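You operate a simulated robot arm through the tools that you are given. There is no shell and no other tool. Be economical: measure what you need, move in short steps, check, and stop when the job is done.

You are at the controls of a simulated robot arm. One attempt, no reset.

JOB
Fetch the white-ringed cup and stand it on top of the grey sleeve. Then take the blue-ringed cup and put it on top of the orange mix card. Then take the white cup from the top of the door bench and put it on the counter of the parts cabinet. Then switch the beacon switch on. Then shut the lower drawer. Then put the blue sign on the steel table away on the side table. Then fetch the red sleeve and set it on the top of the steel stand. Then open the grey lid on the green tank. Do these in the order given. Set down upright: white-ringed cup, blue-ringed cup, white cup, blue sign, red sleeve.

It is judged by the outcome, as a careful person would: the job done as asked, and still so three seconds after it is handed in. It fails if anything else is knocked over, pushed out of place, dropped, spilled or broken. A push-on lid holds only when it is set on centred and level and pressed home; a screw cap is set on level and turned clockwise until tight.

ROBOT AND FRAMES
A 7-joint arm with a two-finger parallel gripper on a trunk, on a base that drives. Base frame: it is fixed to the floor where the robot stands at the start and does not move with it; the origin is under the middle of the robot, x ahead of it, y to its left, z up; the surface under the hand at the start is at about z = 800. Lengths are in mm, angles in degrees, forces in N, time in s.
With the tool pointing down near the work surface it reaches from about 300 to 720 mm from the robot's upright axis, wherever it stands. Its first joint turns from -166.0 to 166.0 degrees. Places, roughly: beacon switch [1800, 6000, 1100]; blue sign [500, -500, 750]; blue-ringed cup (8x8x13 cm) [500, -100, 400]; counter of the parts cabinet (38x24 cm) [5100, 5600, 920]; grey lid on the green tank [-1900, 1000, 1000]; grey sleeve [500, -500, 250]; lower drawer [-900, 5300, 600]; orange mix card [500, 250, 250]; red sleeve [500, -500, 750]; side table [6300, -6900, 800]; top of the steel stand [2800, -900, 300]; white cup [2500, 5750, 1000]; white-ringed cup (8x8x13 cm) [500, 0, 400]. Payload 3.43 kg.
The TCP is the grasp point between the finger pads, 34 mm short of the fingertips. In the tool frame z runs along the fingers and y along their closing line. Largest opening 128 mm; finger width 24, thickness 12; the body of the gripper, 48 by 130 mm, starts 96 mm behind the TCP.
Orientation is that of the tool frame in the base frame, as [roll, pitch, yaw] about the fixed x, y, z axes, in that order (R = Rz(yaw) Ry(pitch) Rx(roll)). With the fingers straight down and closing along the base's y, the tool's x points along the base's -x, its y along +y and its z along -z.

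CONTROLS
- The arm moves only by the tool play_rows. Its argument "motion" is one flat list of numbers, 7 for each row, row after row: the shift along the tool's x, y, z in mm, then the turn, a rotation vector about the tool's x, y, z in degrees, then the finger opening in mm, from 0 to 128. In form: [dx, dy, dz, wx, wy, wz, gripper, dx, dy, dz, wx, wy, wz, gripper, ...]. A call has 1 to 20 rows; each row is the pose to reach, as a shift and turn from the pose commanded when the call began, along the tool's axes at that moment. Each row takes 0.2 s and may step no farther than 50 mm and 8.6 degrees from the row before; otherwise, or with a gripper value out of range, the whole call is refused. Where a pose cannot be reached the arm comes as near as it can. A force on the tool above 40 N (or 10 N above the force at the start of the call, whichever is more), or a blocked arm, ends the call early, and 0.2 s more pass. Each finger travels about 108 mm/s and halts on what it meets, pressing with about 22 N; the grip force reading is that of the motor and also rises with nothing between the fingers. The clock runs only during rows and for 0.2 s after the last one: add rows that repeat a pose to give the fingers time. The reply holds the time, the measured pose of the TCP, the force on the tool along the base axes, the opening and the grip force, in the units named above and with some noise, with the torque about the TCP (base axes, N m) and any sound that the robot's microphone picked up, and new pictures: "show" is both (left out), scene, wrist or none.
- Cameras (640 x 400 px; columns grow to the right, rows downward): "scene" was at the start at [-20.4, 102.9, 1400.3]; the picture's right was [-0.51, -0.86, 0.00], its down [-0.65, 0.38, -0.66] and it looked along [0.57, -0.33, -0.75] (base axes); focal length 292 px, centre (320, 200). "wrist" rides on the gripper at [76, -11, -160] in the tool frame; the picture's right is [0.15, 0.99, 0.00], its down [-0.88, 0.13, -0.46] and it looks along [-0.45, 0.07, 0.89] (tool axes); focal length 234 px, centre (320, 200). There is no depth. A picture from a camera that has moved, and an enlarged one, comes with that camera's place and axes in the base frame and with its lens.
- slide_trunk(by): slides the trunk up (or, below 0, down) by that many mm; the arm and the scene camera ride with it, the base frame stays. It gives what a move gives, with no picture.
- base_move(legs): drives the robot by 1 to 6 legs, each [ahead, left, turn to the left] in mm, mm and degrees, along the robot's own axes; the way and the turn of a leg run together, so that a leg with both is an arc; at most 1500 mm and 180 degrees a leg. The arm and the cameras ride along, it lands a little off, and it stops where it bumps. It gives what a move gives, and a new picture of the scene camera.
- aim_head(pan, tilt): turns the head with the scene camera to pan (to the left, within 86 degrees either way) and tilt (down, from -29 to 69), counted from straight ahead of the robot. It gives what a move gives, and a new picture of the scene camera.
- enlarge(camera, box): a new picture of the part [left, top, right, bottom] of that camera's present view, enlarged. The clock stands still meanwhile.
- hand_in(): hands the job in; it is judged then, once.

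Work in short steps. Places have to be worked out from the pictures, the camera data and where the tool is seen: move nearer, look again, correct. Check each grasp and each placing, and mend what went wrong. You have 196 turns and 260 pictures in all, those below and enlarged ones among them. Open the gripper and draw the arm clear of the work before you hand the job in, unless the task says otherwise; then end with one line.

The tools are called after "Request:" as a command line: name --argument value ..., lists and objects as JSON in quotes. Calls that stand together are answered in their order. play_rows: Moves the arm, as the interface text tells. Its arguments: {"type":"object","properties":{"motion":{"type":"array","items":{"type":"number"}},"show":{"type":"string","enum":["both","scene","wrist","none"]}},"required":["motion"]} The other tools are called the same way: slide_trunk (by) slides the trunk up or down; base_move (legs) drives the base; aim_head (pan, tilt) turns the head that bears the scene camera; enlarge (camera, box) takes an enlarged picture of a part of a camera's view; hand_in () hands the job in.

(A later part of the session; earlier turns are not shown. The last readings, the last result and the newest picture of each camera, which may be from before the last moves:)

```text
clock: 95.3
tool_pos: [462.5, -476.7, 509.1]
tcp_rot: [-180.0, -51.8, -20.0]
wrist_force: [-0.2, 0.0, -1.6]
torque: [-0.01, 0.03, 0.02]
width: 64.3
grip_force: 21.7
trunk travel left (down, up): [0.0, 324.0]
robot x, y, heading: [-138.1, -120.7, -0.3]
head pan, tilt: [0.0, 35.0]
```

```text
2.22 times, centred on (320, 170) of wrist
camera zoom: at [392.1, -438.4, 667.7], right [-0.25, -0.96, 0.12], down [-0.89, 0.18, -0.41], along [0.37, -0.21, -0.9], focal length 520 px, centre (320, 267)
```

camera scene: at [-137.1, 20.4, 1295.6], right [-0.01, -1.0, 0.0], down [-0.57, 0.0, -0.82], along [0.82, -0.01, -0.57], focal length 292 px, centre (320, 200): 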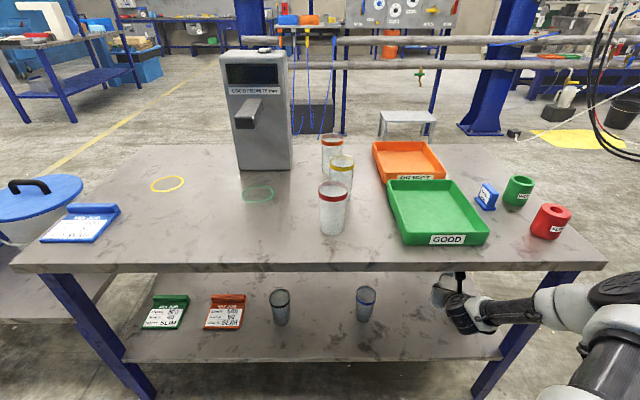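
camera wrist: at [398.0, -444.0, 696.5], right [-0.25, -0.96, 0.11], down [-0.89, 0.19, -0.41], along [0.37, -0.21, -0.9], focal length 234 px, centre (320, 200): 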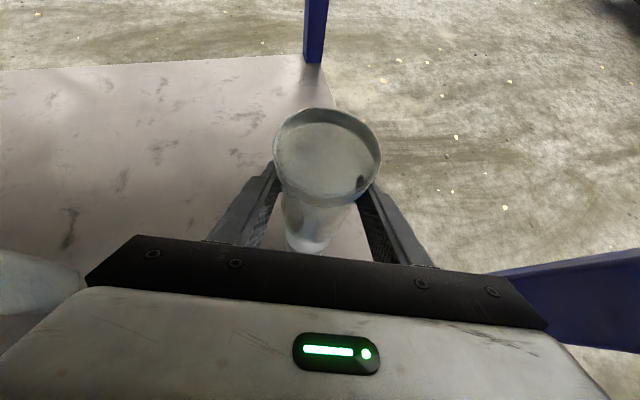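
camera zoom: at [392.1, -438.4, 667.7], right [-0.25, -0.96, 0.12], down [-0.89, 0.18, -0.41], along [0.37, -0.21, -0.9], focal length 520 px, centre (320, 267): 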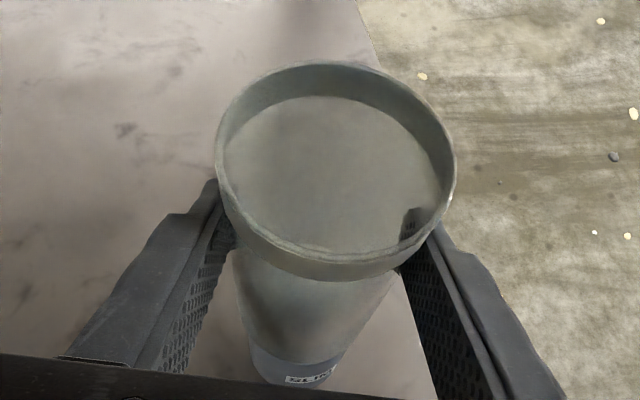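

Same spot over the sleeve; now lowering again with force watch.

Request:
play_rows --motion '[-4.7, 0, 3.7, 0, 0, 0, 40, -9.5, 0, 7.4, 0, 0, 0, 40, -12.6, 0, 9.9, 0, 0, 0, 40, -14.2, 0, 11.1, 0, 0, 0, 40, -15.8, 0, 12.3, 0, 0, 0, 40, -17.4, 0, 13.6, 0, 0, 0, 40, -17.4, 0, 13.6, 0, 0, 0, 40]' --show "none"

Request:
enlarge --camera "scene" --box '[420, 260, 540, 350]'

Request:
enlarge --camera "wrist" --box '[220, 80, 420, 260]'

```text
clock: 96.9
tool_pos: [459.6, -475.2, 506.0]
tcp_rot: [180.0, -51.9, -19.9]
wrist_force: [0.4, -0.6, -0.7]
torque: [0.02, 0.01, 0.01]
width: 64.5
grip_force: 21.5
out of reach, approached as far as the arm can: row 1, 2, 3, 4, 5, 6, 7
trunk travel left (down, up): [0.0, 324.0]
robot x, y, heading: [-140.7, -123.0, -0.4]
head pan, tilt: [0.0, 35.0]
```

```text
4.44 times, centred on (480, 305) of scene
camera zoom: at [-137.1, 20.5, 1295.6], right [-0.01, -1.0, 0.0], down [-0.57, 0.0, -0.82], along [0.82, -0.01, -0.57], focal length 1296 px, centre (-391, -267)
```

zoom: 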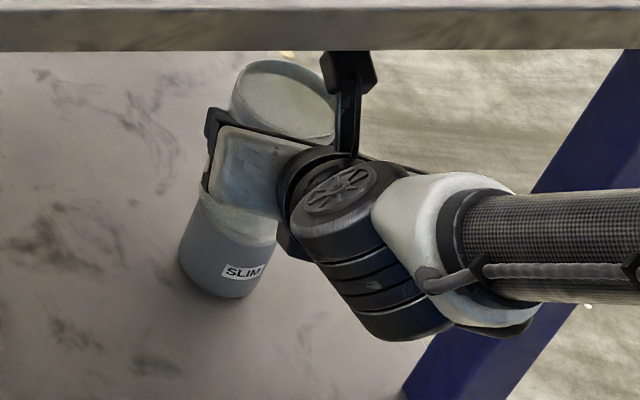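

```text
2.22 times, centred on (320, 170) of wrist
camera zoom: at [389.5, -435.3, 664.9], right [-0.25, -0.96, 0.12], down [-0.89, 0.18, -0.41], along [0.37, -0.21, -0.9], focal length 520 px, centre (320, 267)
```

zoom: 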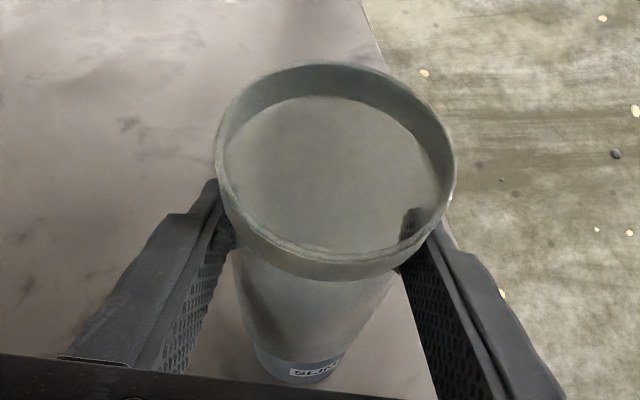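

The floor rises with distance; the best is nearer the robot. I draw the hand back-left (raised), then move the base forward-right by the same amount.

Request:
play_rows --motion '[6.3, 0, -4.9, 0, 0, 0, 40, -11, -19, -27, 0, 0, 0, 40, -28, -38, -49, 0, 0, 0, 40, -46, -57.5, -71.7, 0, 0, 0, 40, -46, -57.5, -71.7, 0, 0, 0, 40]' --show "none"

Request:
base_move --legs '[[62, -83, 0]]'

Request:
enlarge --camera "wrist" --box '[220, 80, 420, 260]'

```text
clock: 98.1
tool_pos: [399.8, -391.9, 513.8]
tcp_rot: [-179.9, -51.8, -19.9]
wrist_force: [-0.2, 0.2, -0.2]
torque: [-0.03, 0.03, 0.01]
width: 64.2
grip_force: 22.0
trunk travel left (down, up): [0.0, 324.0]
robot x, y, heading: [-137.8, -118.6, -0.4]
head pan, tilt: [0.0, 35.0]
```

```text
clock: 99.6
tool_pos: [461.6, -473.9, 513.5]
tcp_rot: [179.9, -51.8, -19.9]
wrist_force: [-0.7, 0.0, 0.4]
torque: [0.02, 0.02, -0.02]
width: 64.4
grip_force: 22.1
trunk travel left (down, up): [0.0, 324.0]
robot x, y, heading: [-76.5, -203.6, -0.4]
head pan, tilt: [0.0, 35.0]
camera scene: at [-75.6, -62.4, 1295.6], right [-0.01, -1.0, 0.0], down [-0.57, 0.0, -0.82], along [0.82, -0.01, -0.57], focal length 292 px, centre (320, 200)
```

scene: 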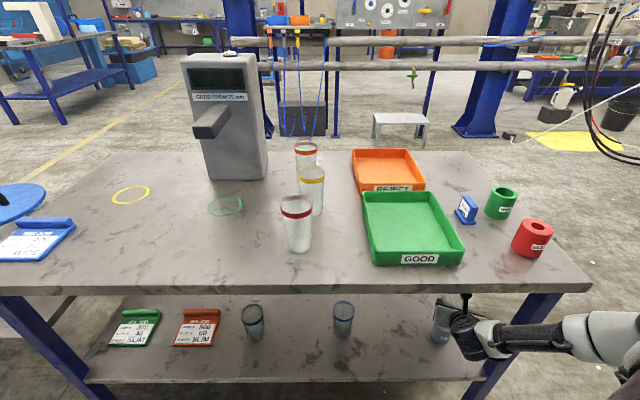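

```text
2.22 times, centred on (320, 170) of wrist
camera zoom: at [390.6, -435.2, 672.3], right [-0.25, -0.96, 0.12], down [-0.89, 0.19, -0.41], along [0.37, -0.21, -0.9], focal length 520 px, centre (320, 267)
```

zoom: 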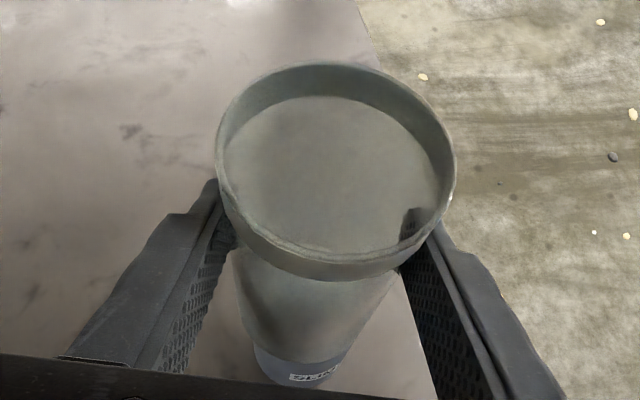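

Back over the sleeve. I lower in steps (2 mm right correction).

Request:
play_rows --motion '[-5, 2, 4, 0, 0, 0, 40, -10, 2, 7.8, 0, 0, 0, 40, -14, 2, 11, 0, 0, 0, 40, -16, 2, 12.5, 0, 0, 0, 40, -18, 2, 14, 0, 0, 0, 40, -19.5, 2, 15.2, 0, 0, 0, 40, -19.5, 2, 15.2, 0, 0, 0, 40]' --show "none"

Request:
enlarge --camera "wrist" --box '[220, 80, 420, 260]'

Request:
enlarge --camera "scene" --box '[410, 280, 530, 370]'

```text
clock: 101.2
tool_pos: [459.6, -475.1, 495.3]
tcp_rot: [179.9, -51.8, -19.8]
wrist_force: [0.9, 1.3, -0.4]
torque: [0.03, 0.03, 0.02]
width: 64.4
grip_force: 22.0
out of reach, approached as far as the arm can: row 4, 5, 6, 7
trunk travel left (down, up): [0.0, 324.0]
robot x, y, heading: [-78.2, -206.1, -0.3]
head pan, tilt: [0.0, 35.0]
```

```text
2.22 times, centred on (320, 170) of wrist
camera zoom: at [390.1, -437.4, 655.6], right [-0.25, -0.96, 0.12], down [-0.89, 0.19, -0.41], along [0.37, -0.21, -0.9], focal length 520 px, centre (320, 267)
```

zoom: 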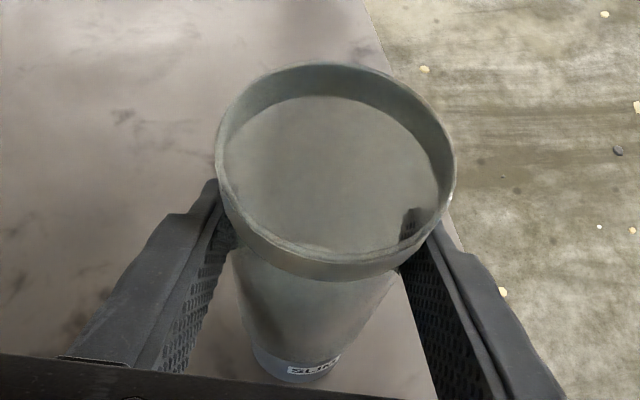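

```text
4.44 times, centred on (470, 325) of scene
camera zoom: at [-75.5, -62.4, 1295.6], right [-0.01, -1.0, 0.0], down [-0.57, 0.0, -0.82], along [0.82, -0.01, -0.57], focal length 1296 px, centre (-347, -356)
```

zoom: 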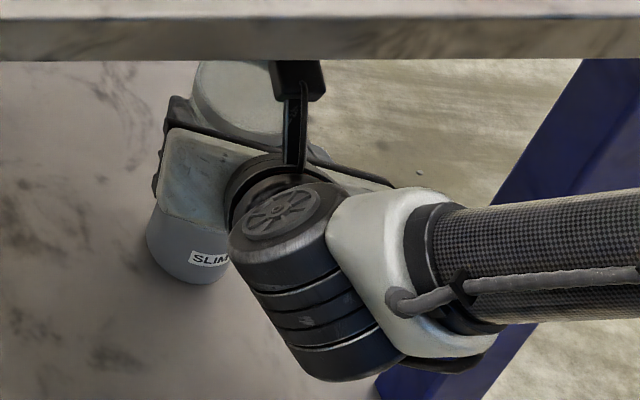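

Floor 495 here. I use a small 3° tilt (with an 8 mm forward compensation) to get the last millimetres; on release the cup will settle flat.

Request:
play_rows --motion '[2.5, 0, 3.2, 0, -1.5, 0, 40, 4.9, 0, 6.3, 0, -3, 0, 40, 2.5, 0, 8.2, 0, -3, 0, 40, 1, 0, 9.4, 0, -3, 0, 40, -0.6, 0, 10.6, 0, -3, 0, 40, -2.2, 0, 11.8, 0, -3, 0, 40, -3, 0, 12.5, 0, -3, 0, 40, -3, 0, 12.5, 0, -3, 0, 40]' --show "none"

Request:
enlarge --camera "wrist" --box '[220, 80, 420, 260]'

Request:
enlarge --camera "scene" --box '[410, 280, 530, 370]'

```text
clock: 103.0
tool_pos: [468.0, -477.9, 488.0]
tcp_rot: [179.8, -48.9, -19.8]
wrist_force: [0.6, 0.7, 13.8]
torque: [-0.15, -0.62, 0.05]
width: 64.3
grip_force: 21.9
trunk travel left (down, up): [0.0, 324.0]
robot x, y, heading: [-76.3, -204.2, -0.3]
head pan, tilt: [0.0, 35.0]
```

```text
2.22 times, centred on (320, 170) of wrist
camera zoom: at [405.5, -442.7, 650.7], right [-0.25, -0.96, 0.11], down [-0.91, 0.19, -0.37], along [0.33, -0.19, -0.92], focal length 520 px, centre (320, 267)
```

zoom: 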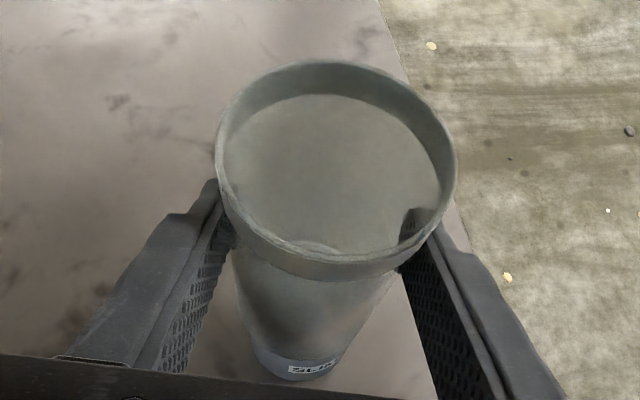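

```text
4.44 times, centred on (470, 325) of scene
camera zoom: at [-76.5, -62.0, 1295.6], right [-0.01, -1.0, 0.0], down [-0.57, 0.0, -0.82], along [0.82, -0.01, -0.57], focal length 1296 px, centre (-347, -356)
```

zoom: 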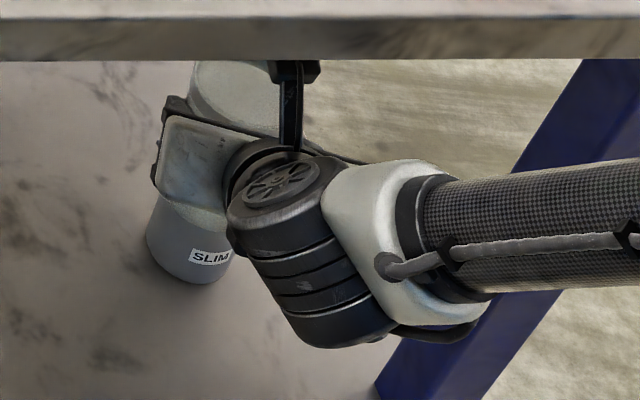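

Contact (14 N) on the far edge of the tilted base. I open slowly so the cup settles flat on the sleeve.

Request:
play_rows --motion '[0, 0, 0, 0, 0, 0, 66, 0, 0, 0, 0, 0, 0, 70, 0, 0, 0, 0, 0, 0, 80, 0, 0, 0, 0, 0, 0, 96, 0, 0, 0, 0, 0, 0, 96]' --show "none"

Request:
enlarge --camera "wrist" --box '[220, 80, 420, 260]'

Request:
enlarge --camera "scene" --box '[410, 280, 530, 370]'

```text
clock: 104.2
tool_pos: [467.8, -478.2, 486.3]
tcp_rot: [-180.0, -48.8, -19.9]
wrist_force: [0.9, 0.2, -0.2]
torque: [-0.02, -0.02, 0.0]
width: 95.8
grip_force: 0.1
trunk travel left (down, up): [0.0, 324.0]
robot x, y, heading: [-75.4, -206.4, -0.4]
head pan, tilt: [0.0, 35.0]
```

```text
2.22 times, centred on (320, 170) of wrist
camera zoom: at [405.3, -442.8, 649.3], right [-0.25, -0.96, 0.11], down [-0.91, 0.19, -0.36], along [0.33, -0.19, -0.93], focal length 520 px, centre (320, 267)
```

zoom: 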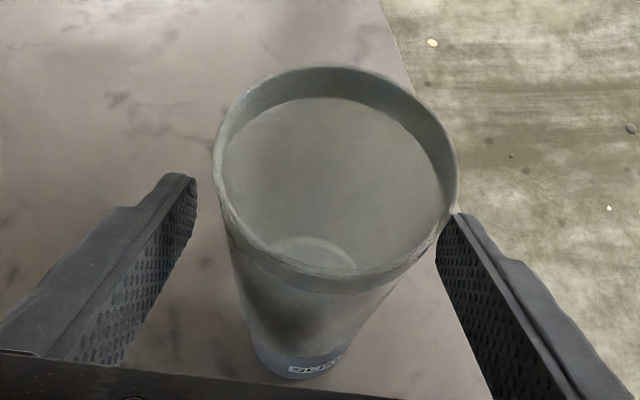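

```text
4.44 times, centred on (470, 325) of scene
camera zoom: at [-75.6, -62.4, 1295.6], right [-0.01, -1.0, 0.0], down [-0.57, 0.0, -0.82], along [0.82, -0.01, -0.57], focal length 1296 px, centre (-347, -356)
```

zoom: 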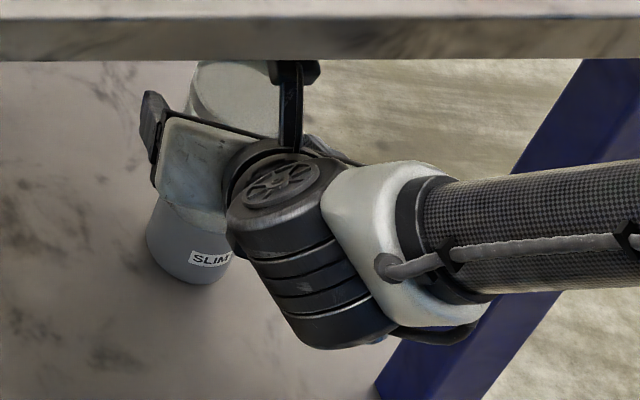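

The cup stands on the sleeve. I open a bit more and withdraw along the hand's heading.

Request:
play_rows --motion '[0, 2, 0, 0, 0, 0, 108, -13, 2, -15, 0, 0, 0, 108, -26, 2, -30, 0, 0, 0, 108, -46, 2, -53, 0, 0, 0, 108, -66, 2, -76, 0, 0, 0, 108, -86, 2, -99, 0, 0, 0, 108, -106, 2, -122, 0, 0, 0, 108, -106, 2, -122, 0, 0, 0, 108]' --show "both"

Request:
enlarge --camera "scene" --box '[380, 260, 540, 370]'

```text
clock: 106.0
tool_pos: [325.5, -433.1, 517.1]
tcp_rot: [-180.0, -48.7, -19.9]
wrist_force: [-0.9, -0.4, 0.3]
torque: [0.0, 0.0, -0.02]
width: 107.7
grip_force: 0.0
out of reach, approached as far as the arm can: row 4, 5, 6, 7, 8
trunk travel left (down, up): [0.0, 324.0]
robot x, y, heading: [-75.9, -201.9, -0.4]
head pan, tilt: [0.0, 35.0]
camera scene: at [-75.6, -62.4, 1295.6], right [-0.01, -1.0, 0.0], down [-0.57, 0.0, -0.82], along [0.82, -0.01, -0.57], focal length 292 px, centre (320, 200)
camera wrist: at [263.4, -397.4, 680.0], right [-0.25, -0.96, 0.11], down [-0.91, 0.19, -0.36], along [0.33, -0.19, -0.93], focal length 234 px, centre (320, 200)
```

scene: 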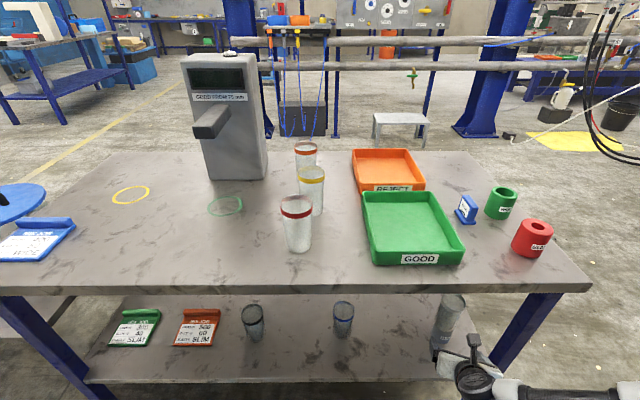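
wrist: 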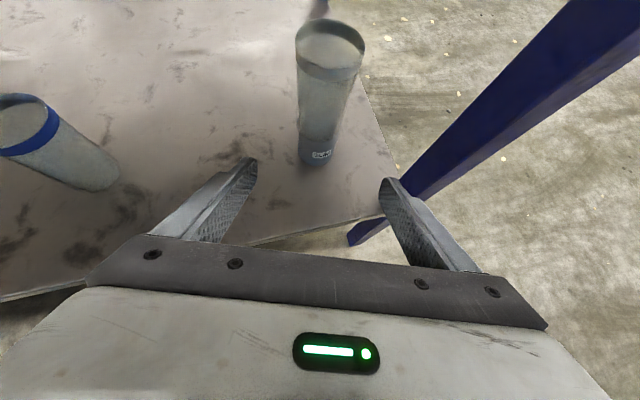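

```text
3.64 times, centred on (460, 315) of scene
camera zoom: at [-75.6, -62.4, 1295.6], right [-0.01, -1.0, 0.0], down [-0.57, 0.0, -0.82], along [0.82, -0.01, -0.57], focal length 1061 px, centre (-189, -218)
```

zoom: 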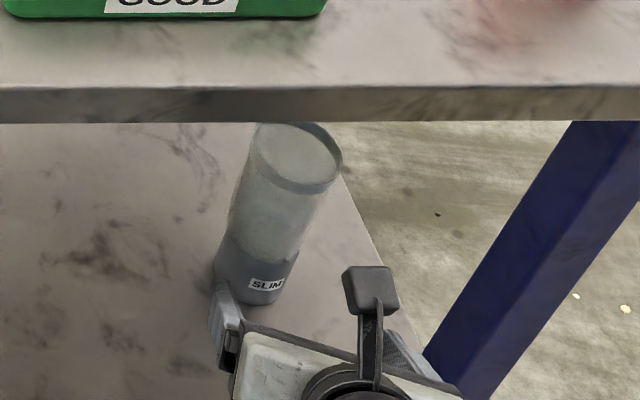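

White-ringed cup is on the sleeve. Next the blue-ringed cup: back off, strafe left, and set the hand to yaw 0 / tilt 55°.

Request:
base_move --legs '[[-62, 0, 0], [0, 285, 0]]'

Request:
play_rows --motion '[0, 0, 0, 4, -3.5, -3.4, 124, 0, 0, 0, 7.7, -7, -6.8, 124, 0, 0, 0, 11.6, -10.5, -10.1, 124, -5, 0, 6, 15.4, -14, -13.5, 124, -5, 0, 6, 15.4, -14, -13.5, 124]' --show "wrist"

```text
clock: 109.9
tool_pos: [267.1, -146.8, 516.5]
tcp_rot: [180.0, -48.8, -19.9]
wrist_force: [-0.7, -0.1, -0.6]
torque: [0.01, -0.01, -0.01]
width: 107.9
grip_force: 0.1
trunk travel left (down, up): [0.0, 324.0]
robot x, y, heading: [-135.0, 78.8, -0.2]
head pan, tilt: [0.0, 35.0]
camera scene: at [-135.7, 223.7, 1295.6], right [-0.01, -1.0, 0.0], down [-0.57, 0.0, -0.82], along [0.82, -0.01, -0.57], focal length 292 px, centre (320, 200)
```

scene: 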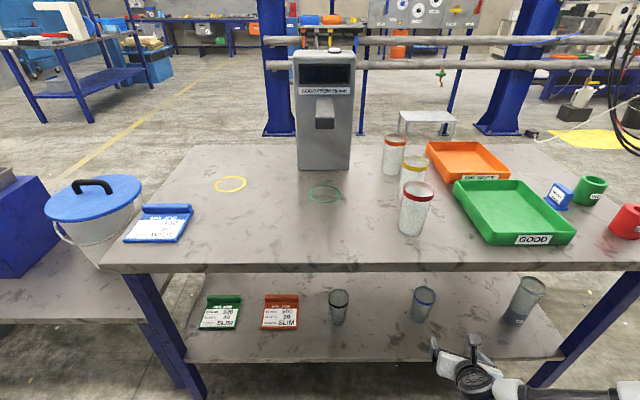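

```text
clock: 111.1
tool_pos: [267.4, -148.2, 509.3]
tcp_rot: [-177.0, -35.0, -1.3]
wrist_force: [1.3, 0.3, 0.1]
torque: [-0.02, -0.01, 0.0]
width: 124.1
grip_force: 0.0
trunk travel left (down, up): [0.0, 324.0]
robot x, y, heading: [-139.3, 78.6, -0.2]
head pan, tilt: [0.0, 35.0]
camera wrist: at [237.3, -142.8, 684.5], right [0.13, -0.99, 0.04], down [-0.98, -0.13, -0.14], along [0.14, -0.02, -0.99], focal length 234 px, centre (320, 200)
```

wrist: 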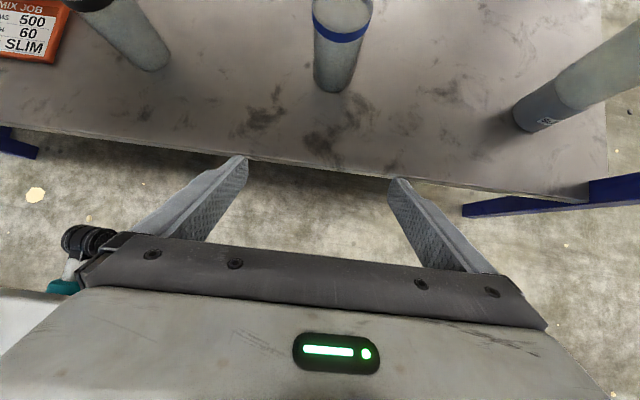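

Correcting a 3° roll, I lower to z≈460 and advance 120 mm toward the blue-ringed cup for another look.

Request:
play_rows --motion '[-13, -1, 19, -1.5, 0, 0, 124, -27, -2, 38.5, -3, 0, 0, 124, -2, -3, 56, -3, 0, 0, 124, 23, -4, 73, -3, 0, 0, 124, 48, -5, 90, -3, 0, 0, 124, 71, -5, 107, -3, 0, 0, 124, 71, -5, 107, -3, 0, 0, 124]' --show "wrist"

```text
clock: 112.7
tool_pos: [386.9, -140.9, 462.5]
tcp_rot: [-179.8, -35.0, -1.3]
wrist_force: [0.0, -0.6, 0.1]
torque: [-0.01, 0.0, 0.02]
width: 123.7
grip_force: 0.0
trunk travel left (down, up): [0.0, 324.0]
robot x, y, heading: [-139.4, 80.2, -0.6]
head pan, tilt: [0.0, 35.0]
camera wrist: at [357.1, -126.8, 637.6], right [0.1, -0.99, 0.08], down [-0.99, -0.11, -0.13], along [0.14, -0.07, -0.99], focal length 234 px, centre (320, 200)
```

wrist: 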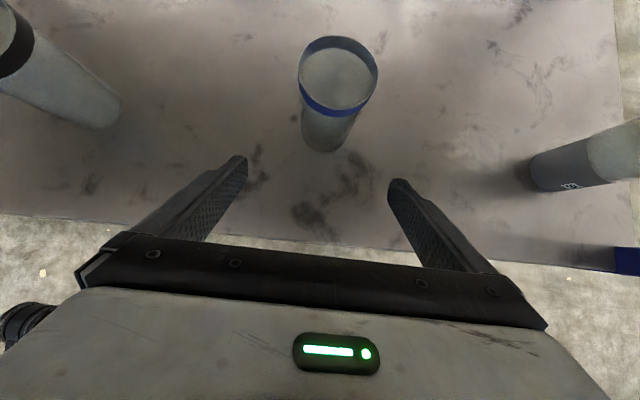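

Blue cup's axis ≈(488,-143). I advance 93 mm and close.

Request:
play_rows --motion '[25, 0, 18, 0, 0, 0, 124, 50, 0, 36, 0, 0, 0, 124, 74, 0, 57, 0, 0, 0, 124, 74, 0, 57, 0, 0, 0, 124, 74, 0, 57, 0, 0, 0, 80, 74, 0, 57, 0, 0, 0, 40, 74, 0, 57, 0, 0, 0, 40, 74, 0, 57, 0, 0, 0, 40]' --show "wrist"

```text
clock: 114.5
tool_pos: [478.5, -141.6, 459.7]
tcp_rot: [180.0, -35.0, -1.4]
wrist_force: [0.3, -0.8, 0.3]
torque: [0.0, -0.05, 0.0]
width: 68.6
grip_force: 22.0
out of reach, approached as far as the arm can: row 3
trunk travel left (down, up): [0.0, 324.0]
robot x, y, heading: [-133.2, 81.8, -0.3]
head pan, tilt: [0.0, 35.0]
camera wrist: at [449.3, -127.8, 635.2], right [0.1, -0.99, 0.08], down [-0.99, -0.11, -0.13], along [0.14, -0.07, -0.99], focal length 234 px, centre (320, 200)
```

wrist: 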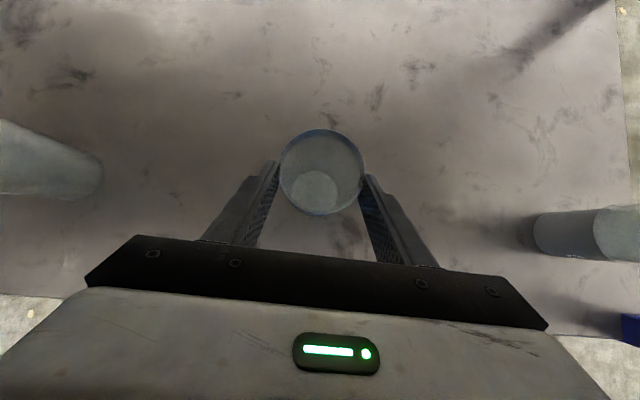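

Gripped (68.6 mm). Lift 40 mm and withdraw.

Request:
play_rows --motion '[11, 0, -16, 0, 0, 0, 40, 23, 0, -33, 0, 0, 0, 40, -6, 0, -53, 0, 0, 0, 40, -35, 0, -73, 0, 0, 0, 40, -64, 0, -93, 0, 0, 0, 40, -92, 0, -113, 0, 0, 0, 40, -120, 0, -133, 0, 0, 0, 40, -149, 0, -153, 0, 0, 0, 40, -149, 0, -153, 0, 0, 0, 40]' --show "wrist"

Request:
base_move --legs '[[0, 480, 0]]'

Request:
enlarge --camera "wrist" --box '[0, 0, 640, 400]'

```text
clock: 116.5
tool_pos: [270.3, -136.1, 497.5]
tcp_rot: [179.9, -35.0, -1.4]
wrist_force: [-0.4, -0.2, -0.4]
torque: [0.0, 0.03, -0.04]
width: 68.6
grip_force: 22.0
trunk travel left (down, up): [0.0, 324.0]
robot x, y, heading: [-135.7, 86.8, -0.5]
head pan, tilt: [0.0, 35.0]
camera wrist: at [241.0, -123.3, 674.1], right [0.1, -0.99, 0.08], down [-0.99, -0.11, -0.13], along [0.14, -0.07, -0.99], focal length 234 px, centre (320, 200)
```

wrist: 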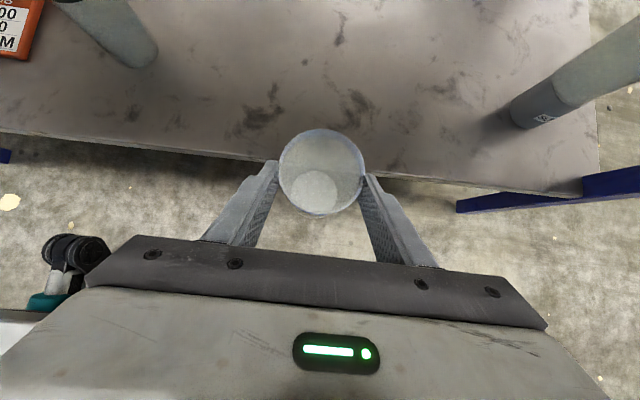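

```text
clock: 121.7
tool_pos: [274.3, 344.5, 500.5]
tcp_rot: [-179.9, -34.9, -1.3]
wrist_force: [0.1, -0.2, -0.2]
torque: [-0.04, -0.01, 0.0]
width: 67.8
grip_force: 22.1
trunk travel left (down, up): [0.0, 324.0]
robot x, y, heading: [-135.3, 561.8, -0.6]
head pan, tilt: [0.0, 35.0]
camera scene: at [-132.8, 705.1, 1295.6], right [-0.01, -1.0, 0.0], down [-0.57, 0.0, -0.82], along [0.82, 0.0, -0.57], focal length 292 px, centre (320, 200)
```

scene: 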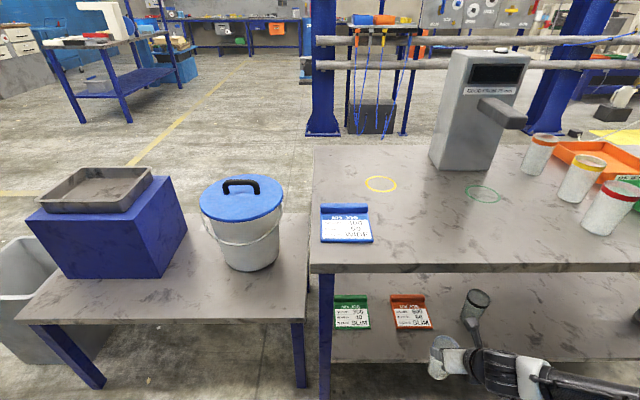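

```text
1.00 times, centred on (320, 200) of wrist (not enlarged: the box is as wide or as high as the picture)
camera zoom: at [244.3, 358.2, 674.0], right [0.1, -0.99, 0.08], down [-0.99, -0.11, -0.13], along [0.14, -0.07, -0.99], focal length 234 px, centre (320, 200)
```

zoom: 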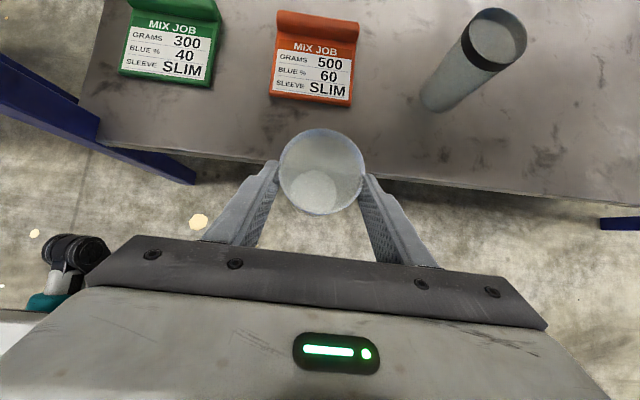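

Enlarging the orange card to judge its shape.

Request:
enlarge --camera "scene" --box '[370, 280, 450, 340]'

Request:
enlarge --camera "wrist" --box '[230, 0, 400, 120]'

```text
6.67 times, centred on (410, 310) of scene
camera zoom: at [-132.8, 705.1, 1295.6], right [-0.01, -1.0, 0.0], down [-0.57, 0.0, -0.82], along [0.82, 0.0, -0.57], focal length 1944 px, centre (-280, -533)
```

zoom: 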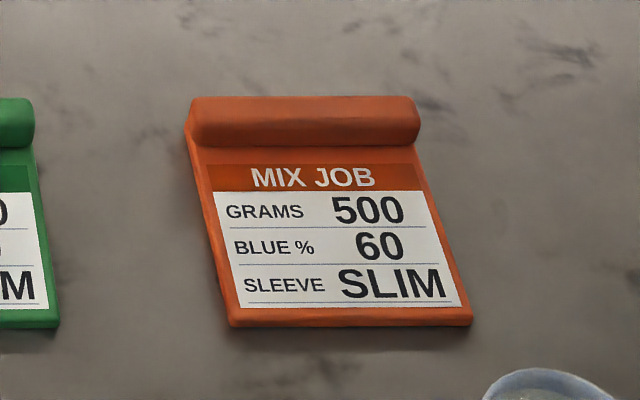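

```text
3.33 times, centred on (315, 60) of wrist
camera zoom: at [244.3, 358.2, 674.0], right [0.1, -0.99, 0.08], down [-0.99, -0.11, -0.13], along [0.14, -0.07, -0.99], focal length 781 px, centre (337, 667)
```

zoom: 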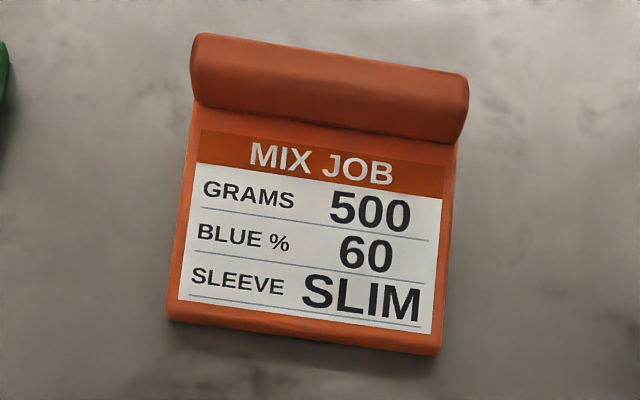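

The card is a thin plate with a rear ridge; flat area centre ≈(492,368). I bring the cup over it at z=500.

Request:
play_rows --motion '[30, -13, 21, 0, 0, 0, 40, 60, -26, 42, 0, 0, 0, 40, 96, -26, 67, 0, 0, 0, 40, 132, -26, 92, 0, 0, 0, 40, 167, -26, 117, 0, 0, 0, 40, 167, -26, 117, 0, 0, 0, 40]' --show "both"

Request:
enlarge --camera "scene" --box '[370, 250, 470, 340]'

```text
clock: 123.1
tool_pos: [469.2, 366.2, 493.7]
tcp_rot: [-179.8, -34.6, -1.4]
wrist_force: [0.2, -0.4, -1.1]
torque: [-0.01, 0.0, 0.01]
width: 67.8
grip_force: 22.4
trunk travel left (down, up): [0.0, 324.0]
robot x, y, heading: [-135.0, 561.9, -0.5]
head pan, tilt: [0.0, 35.0]
camera scene: at [-137.6, 705.1, 1295.0], right [-0.01, -1.0, 0.0], down [-0.57, 0.0, -0.82], along [0.82, -0.01, -0.57], focal length 292 px, centre (320, 200)
camera wrist: at [441.5, 379.2, 669.4], right [0.1, -0.99, 0.08], down [-0.99, -0.11, -0.12], along [0.13, -0.07, -0.99], focal length 234 px, centre (320, 200)
```

scene: 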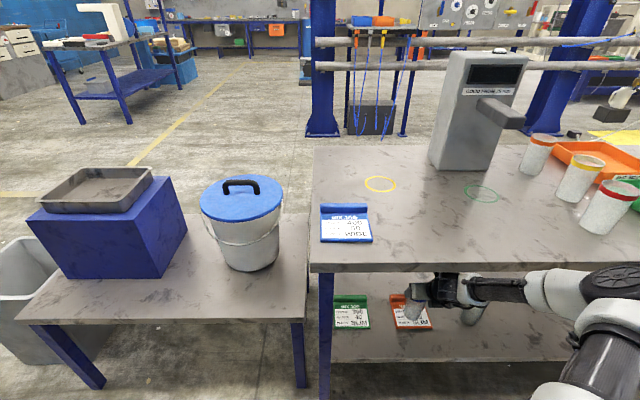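
wrist: 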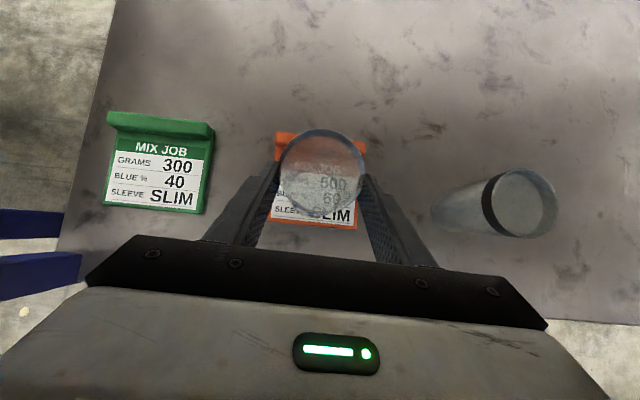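

```text
4.44 times, centred on (420, 295) of scene
camera zoom: at [-137.6, 705.1, 1295.0], right [-0.01, -1.0, 0.0], down [-0.57, 0.0, -0.82], along [0.82, -0.01, -0.57], focal length 1296 px, centre (-124, -222)
```

zoom: 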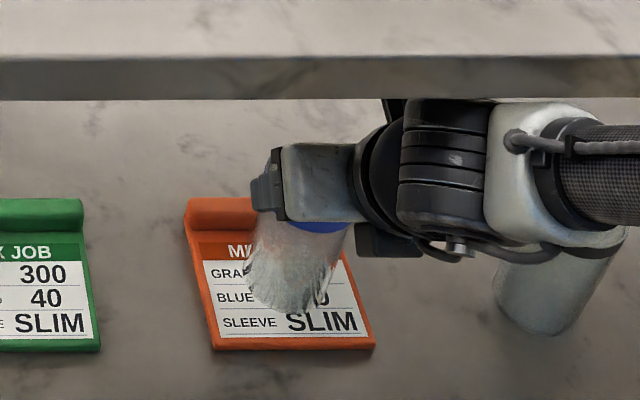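

The arm is a bit deflected (likely brushing the table edge), so I lower right away toward the card.

Request:
play_rows --motion '[-6.9, 0, 9.8, 0, 0, 0, 40, -12.6, 0, 18, 0, 0, 0, 40, -15, 0, 21.3, 0, 0, 0, 40, -16, 0, 23, 0, 0, 0, 40, -16, 0, 23, 0, 0, 0, 40]' --show "none"

Request:
enlarge --camera "scene" --box '[370, 250, 470, 340]'

```text
clock: 124.3
tool_pos: [480.7, 368.3, 471.9]
tcp_rot: [-180.0, -35.2, -1.1]
wrist_force: [-0.3, 0.0, 0.2]
torque: [0.0, 0.01, -0.01]
width: 67.5
grip_force: 22.2
trunk travel left (down, up): [0.0, 324.0]
robot x, y, heading: [-133.2, 565.6, -0.2]
head pan, tilt: [0.0, 35.0]
```

```text
4.44 times, centred on (420, 295) of scene
camera zoom: at [-132.5, 705.4, 1295.7], right [0.0, -1.0, 0.0], down [-0.57, 0.0, -0.82], along [0.82, 0.0, -0.57], focal length 1296 px, centre (-124, -222)
```

zoom: 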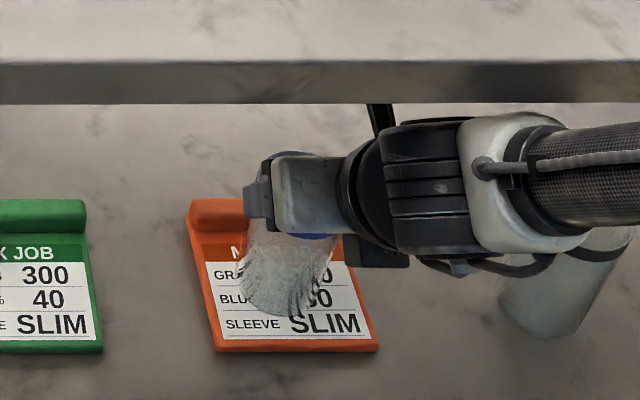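

Clear again, over the card. Continue lowering to contact.

Request:
play_rows --motion '[-1.2, 0, 1.7, 0, 0, 0, 40, -2.3, 0, 3.3, 0, 0, 0, 40, -3.4, 0, 4.9, 0, 0, 0, 40, -3.4, 0, 4.9, 0, 0, 0, 40]' --show "none"

```text
clock: 125.3
tool_pos: [479.9, 367.3, 466.9]
tcp_rot: [-180.0, -35.2, -1.3]
wrist_force: [-0.7, 2.4, 16.0]
torque: [-0.09, -0.37, -0.08]
width: 66.3
grip_force: 21.9
trunk travel left (down, up): [0.0, 324.0]
robot x, y, heading: [-136.0, 562.7, -0.2]
head pan, tilt: [0.0, 35.0]
```

Contact at 16 N. I open and look.

Request:
play_rows --motion '[0, 0, 0, 0, 0, 0, 70, 0, 0, 0, 0, 0, 0, 80, 0, 0, 0, 0, 0, 0, 110, 0, 0, 0, 0, 0, 0, 120, 0, 0, 0, 0, 0, 0, 120]' --show "wrist"

```text
clock: 126.5
tool_pos: [477.8, 367.0, 465.8]
tcp_rot: [180.0, -35.0, -1.2]
wrist_force: [0.0, 1.3, 0.1]
torque: [0.0, 0.02, 0.03]
width: 120.0
grip_force: 0.0
trunk travel left (down, up): [0.0, 324.0]
robot x, y, heading: [-132.7, 559.8, -0.3]
head pan, tilt: [0.0, 35.0]
camera wrist: at [448.7, 379.8, 640.0], right [0.1, -0.99, 0.08], down [-0.99, -0.11, -0.13], along [0.14, -0.07, -0.99], focal length 234 px, centre (320, 200)
```

wrist: 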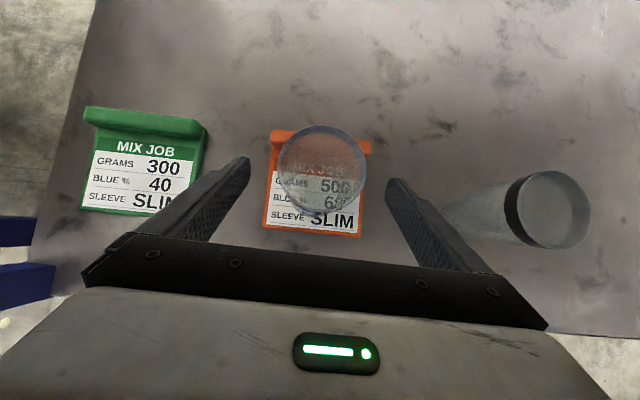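

It stands on the card. I withdraw straight back.

Request:
play_rows --motion '[-27, 0, -19, 0, 0, 0, 120, -55, 0, -38, 0, 0, 0, 120, -82, 0, -57, 0, 0, 0, 120, -110, 0, -76, 0, 0, 0, 120, -137, 0, -96, 0, 0, 0, 120, -164, 0, -115, 0, 0, 0, 120, -164, 0, -115, 0, 0, 0, 120]' --show "scene"

Request:
enlarge --camera "scene" --box '[370, 250, 470, 340]'

```text
clock: 128.1
tool_pos: [277.1, 371.3, 465.5]
tcp_rot: [-180.0, -35.1, -1.4]
wrist_force: [-0.1, -1.3, 0.5]
torque: [-0.01, 0.02, 0.04]
width: 120.2
grip_force: 0.0
trunk travel left (down, up): [0.0, 324.0]
robot x, y, heading: [-136.2, 560.5, -0.6]
head pan, tilt: [0.0, 35.0]
camera scene: at [-132.8, 705.2, 1295.6], right [-0.01, -1.0, 0.0], down [-0.57, 0.0, -0.82], along [0.82, 0.0, -0.57], focal length 292 px, centre (320, 200)
```

scene: 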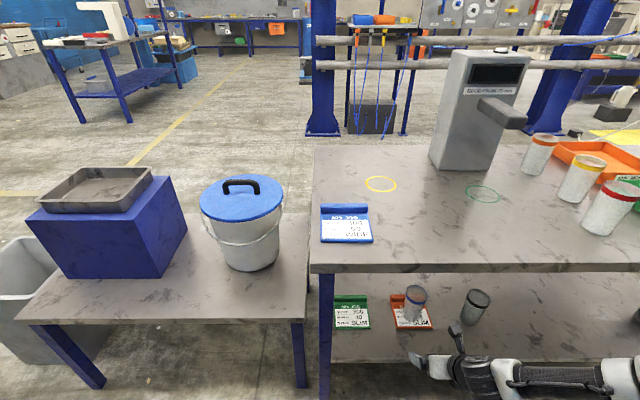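

```text
4.44 times, centred on (420, 295) of scene
camera zoom: at [-132.8, 705.2, 1295.6], right [-0.01, -1.0, 0.0], down [-0.57, 0.0, -0.82], along [0.82, 0.0, -0.57], focal length 1296 px, centre (-124, -222)
```

zoom: 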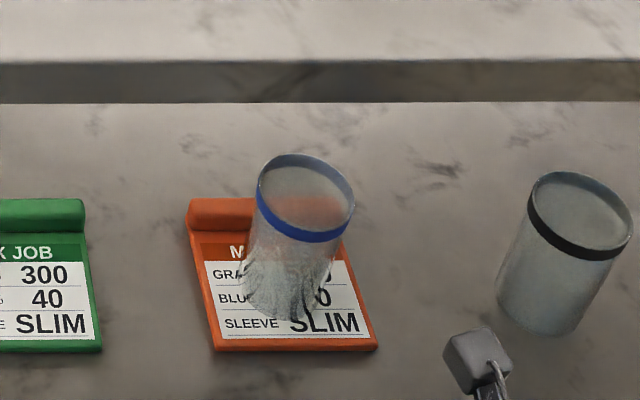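

Blue-ringed cup is on the orange card. Now I back off, raise the trunk, and look left for the way to the door bench.

Request:
base_move --legs '[[-500, 0, 0]]'

Request:
slide_trunk --by 200

Request:
aim_head --pan 45 --tilt 15

Request:
aim_head --pan 86 --tilt 15

```text
clock: 131.0
tool_pos: [-224.5, 374.3, 463.9]
tcp_rot: [-180.0, -35.0, -1.1]
wrist_force: [-0.8, 1.1, 1.0]
torque: [0.0, 0.02, 0.01]
width: 120.0
grip_force: 0.2
trunk travel left (down, up): [0.0, 324.0]
robot x, y, heading: [-636.1, 563.5, -0.2]
head pan, tilt: [0.0, 35.0]
camera scene: at [-636.6, 706.8, 1295.6], right [0.0, -1.0, 0.0], down [-0.57, 0.0, -0.82], along [0.82, 0.0, -0.57], focal length 292 px, centre (320, 200)
```

scene: 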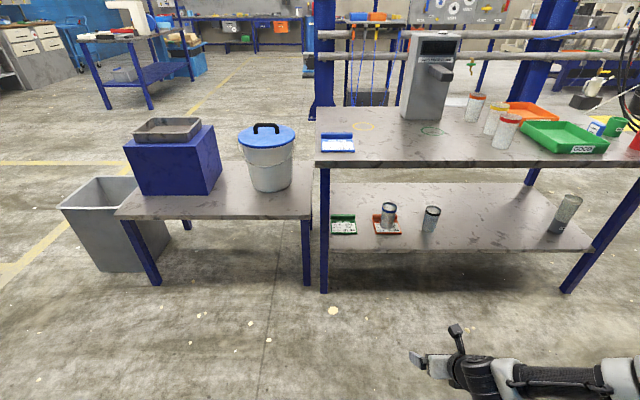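

```text
clock: 133.2
tool_pos: [-224.1, 374.3, 664.0]
tcp_rot: [180.0, -35.0, -1.0]
wrist_force: [-0.9, 0.0, -0.1]
torque: [-0.01, 0.02, 0.01]
width: 120.2
grip_force: 0.1
trunk travel left (down, up): [-200.0, 124.0]
robot x, y, heading: [-639.4, 566.2, 0.0]
head pan, tilt: [0.0, 35.0]
```

```text
clock: 134.3
tool_pos: [-223.7, 374.7, 663.9]
tcp_rot: [180.0, -34.9, -1.1]
wrist_force: [-0.8, 0.0, 1.0]
torque: [0.02, 0.04, 0.01]
width: 120.2
grip_force: 0.0
trunk travel left (down, up): [-200.0, 124.0]
robot x, y, heading: [-634.4, 560.1, -0.1]
head pan, tilt: [45.0, 15.0]
camera scene: at [-658.5, 772.8, 1527.5], right [0.71, -0.71, 0.0], down [-0.18, -0.18, -0.97], along [0.68, 0.68, -0.26], focal length 292 px, centre (320, 200)
```

scene: 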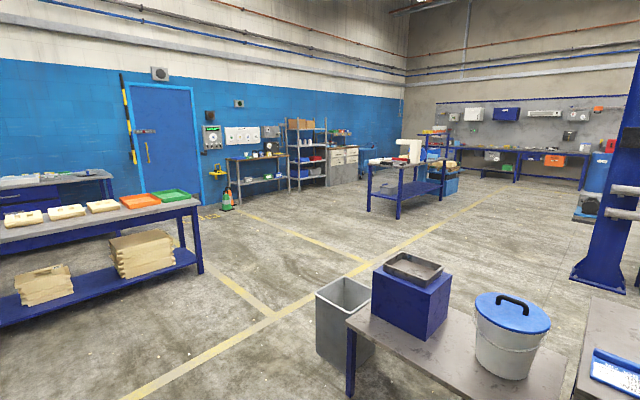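

```text
clock: 135.4
tool_pos: [-224.7, 374.6, 665.4]
tcp_rot: [-180.0, -35.0, -1.0]
wrist_force: [-0.6, -0.5, 0.3]
torque: [0.01, 0.01, 0.0]
width: 120.3
grip_force: 0.0
trunk travel left (down, up): [-200.0, 124.0]
robot x, y, heading: [-636.6, 562.8, 0.0]
head pan, tilt: [85.9, 15.0]
camera scene: at [-717.9, 800.1, 1527.6], right [1.0, -0.07, 0.0], down [-0.02, -0.26, -0.97], along [0.07, 0.96, -0.26], focal length 292 px, centre (320, 200)
```

scene: 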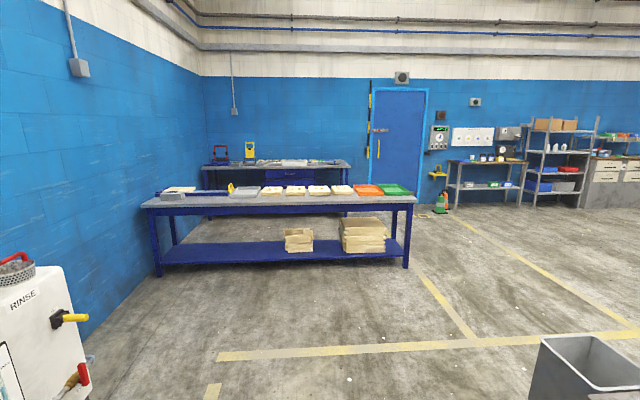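

I zoom on the door-bench area and wall panel.

Request:
enlarge --camera "scene" --box '[420, 90, 640, 220]'

Request:
enlarge --camera "scene" --box '[130, 130, 430, 290]'

```text
2.91 times, centred on (530, 155) of scene
camera zoom: at [-717.9, 800.1, 1527.6], right [1.0, -0.07, 0.0], down [-0.02, -0.26, -0.97], along [0.07, 0.96, -0.26], focal length 848 px, centre (-291, 331)
```

zoom: 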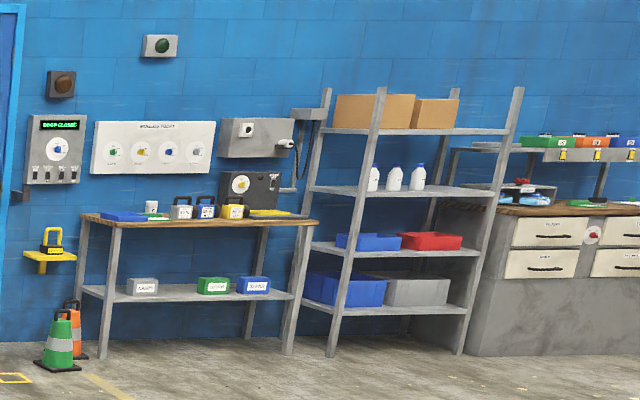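

```text
2.13 times, centred on (280, 210) of scene
camera zoom: at [-717.9, 800.1, 1527.6], right [1.0, -0.07, 0.0], down [-0.02, -0.26, -0.97], along [0.07, 0.96, -0.26], focal length 622 px, centre (405, 179)
```

zoom: 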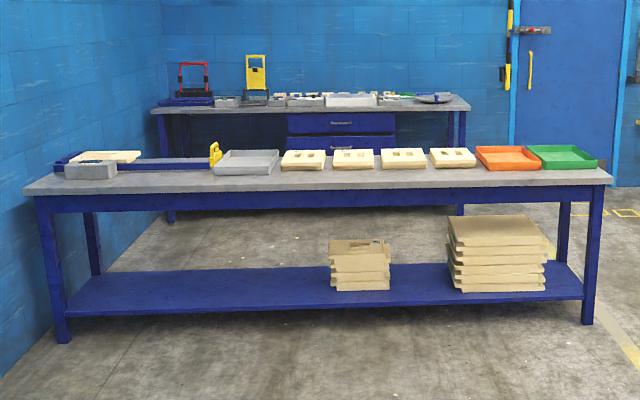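

Route: turn left, go up past the bin, strafe right, then diagonally to the door bench.

Request:
base_move --legs '[[0, 0, 90], [1500, 0, 0], [450, -300, 0], [0, -1400, 0]]'

Request:
aim_head --pan -20 --tilt 15

```text
clock: 163.1
tool_pos: [1265.8, 2908.6, 664.0]
tcp_rot: [179.9, -35.0, 89.0]
wrist_force: [0.0, 1.0, 0.1]
torque: [0.0, -0.03, 0.02]
width: 119.9
grip_force: 0.1
trunk travel left (down, up): [-200.0, 124.0]
robot x, y, heading: [1072.4, 2496.4, 90.1]
head pan, tilt: [85.9, 15.0]
camera scene: at [845.0, 2415.6, 1527.6], right [0.07, 1.0, 0.0], down [0.26, -0.02, -0.97], along [-0.96, 0.07, -0.26], focal length 292 px, centre (320, 200)
```

scene: 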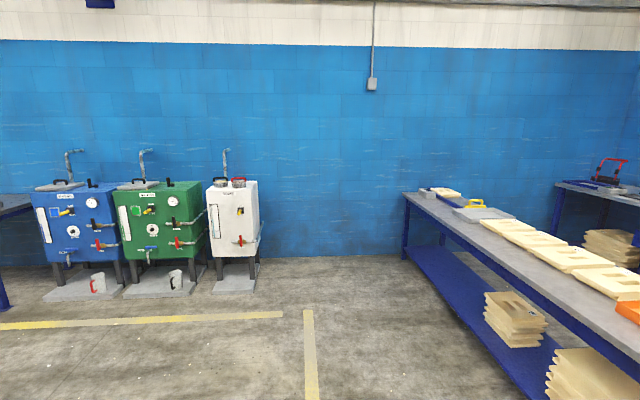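

```text
clock: 164.9
tool_pos: [1265.2, 2910.1, 665.2]
tcp_rot: [-179.9, -35.0, 89.0]
wrist_force: [0.0, 0.7, 0.1]
torque: [-0.03, -0.01, 0.0]
width: 120.2
grip_force: 0.1
trunk travel left (down, up): [-200.0, 124.0]
robot x, y, heading: [1074.6, 2497.3, 89.9]
head pan, tilt: [-20.0, 15.0]
camera scene: at [970.0, 2496.8, 1527.6], right [0.94, -0.34, 0.0], down [-0.09, -0.24, -0.97], along [0.33, 0.91, -0.26], focal length 292 px, centre (320, 200)
```

scene: 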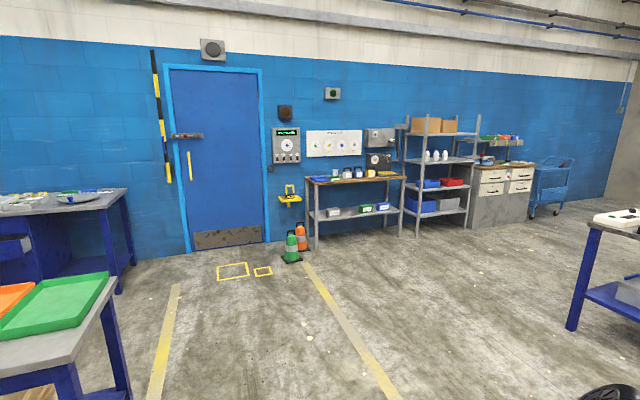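

Path is clear. On to the door bench.

Request:
base_move --legs '[[1200, -700, 0], [900, -550, 0]]'

Request:
slide_trunk --by 120

Request:
aim_head --pan 0 --tilt 20

```text
clock: 177.5
tool_pos: [2501.7, 5017.9, 665.3]
tcp_rot: [180.0, -35.1, 89.7]
wrist_force: [0.8, 0.0, -0.5]
torque: [-0.04, -0.01, -0.02]
width: 120.0
grip_force: 0.1
trunk travel left (down, up): [-200.0, 124.0]
robot x, y, heading: [2317.1, 4599.6, 90.8]
head pan, tilt: [-20.0, 15.0]
camera scene: at [2212.3, 4602.0, 1527.6], right [0.94, -0.33, 0.0], down [-0.09, -0.24, -0.97], along [0.32, 0.91, -0.26], focal length 292 px, centre (320, 200)
```

scene: 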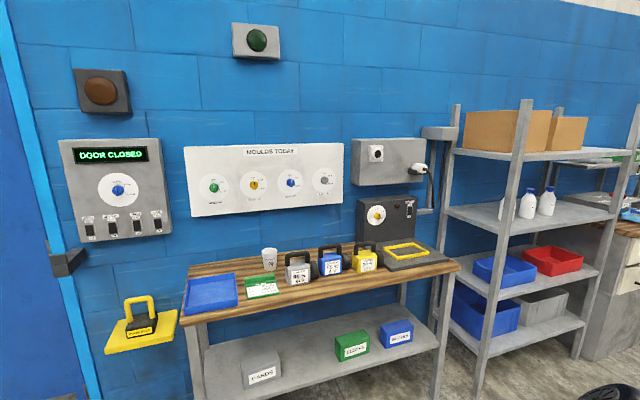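

```text
clock: 179.0
tool_pos: [2501.3, 5018.4, 785.1]
tcp_rot: [179.9, -35.0, 89.6]
wrist_force: [0.2, -0.3, 0.2]
torque: [-0.01, -0.02, -0.01]
width: 120.1
grip_force: 0.0
trunk travel left (down, up): [-320.0, 4.0]
robot x, y, heading: [2317.8, 4600.9, 90.7]
head pan, tilt: [-20.0, 15.0]
```

```text
clock: 179.8
tool_pos: [2500.4, 5017.0, 784.7]
tcp_rot: [-179.9, -35.0, 89.8]
wrist_force: [-1.2, 0.4, 0.0]
torque: [0.03, -0.03, -0.01]
width: 120.1
grip_force: 0.1
trunk travel left (down, up): [-320.0, 4.0]
robot x, y, heading: [2321.9, 4606.0, 90.6]
head pan, tilt: [0.0, 20.0]
camera scene: at [2180.4, 4607.0, 1639.4], right [1.0, 0.01, 0.0], down [0.0, -0.34, -0.94], along [-0.01, 0.94, -0.34], focal length 292 px, centre (320, 200)
```

scene: 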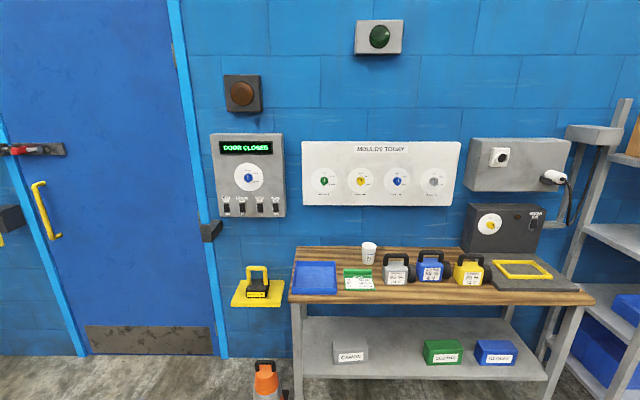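

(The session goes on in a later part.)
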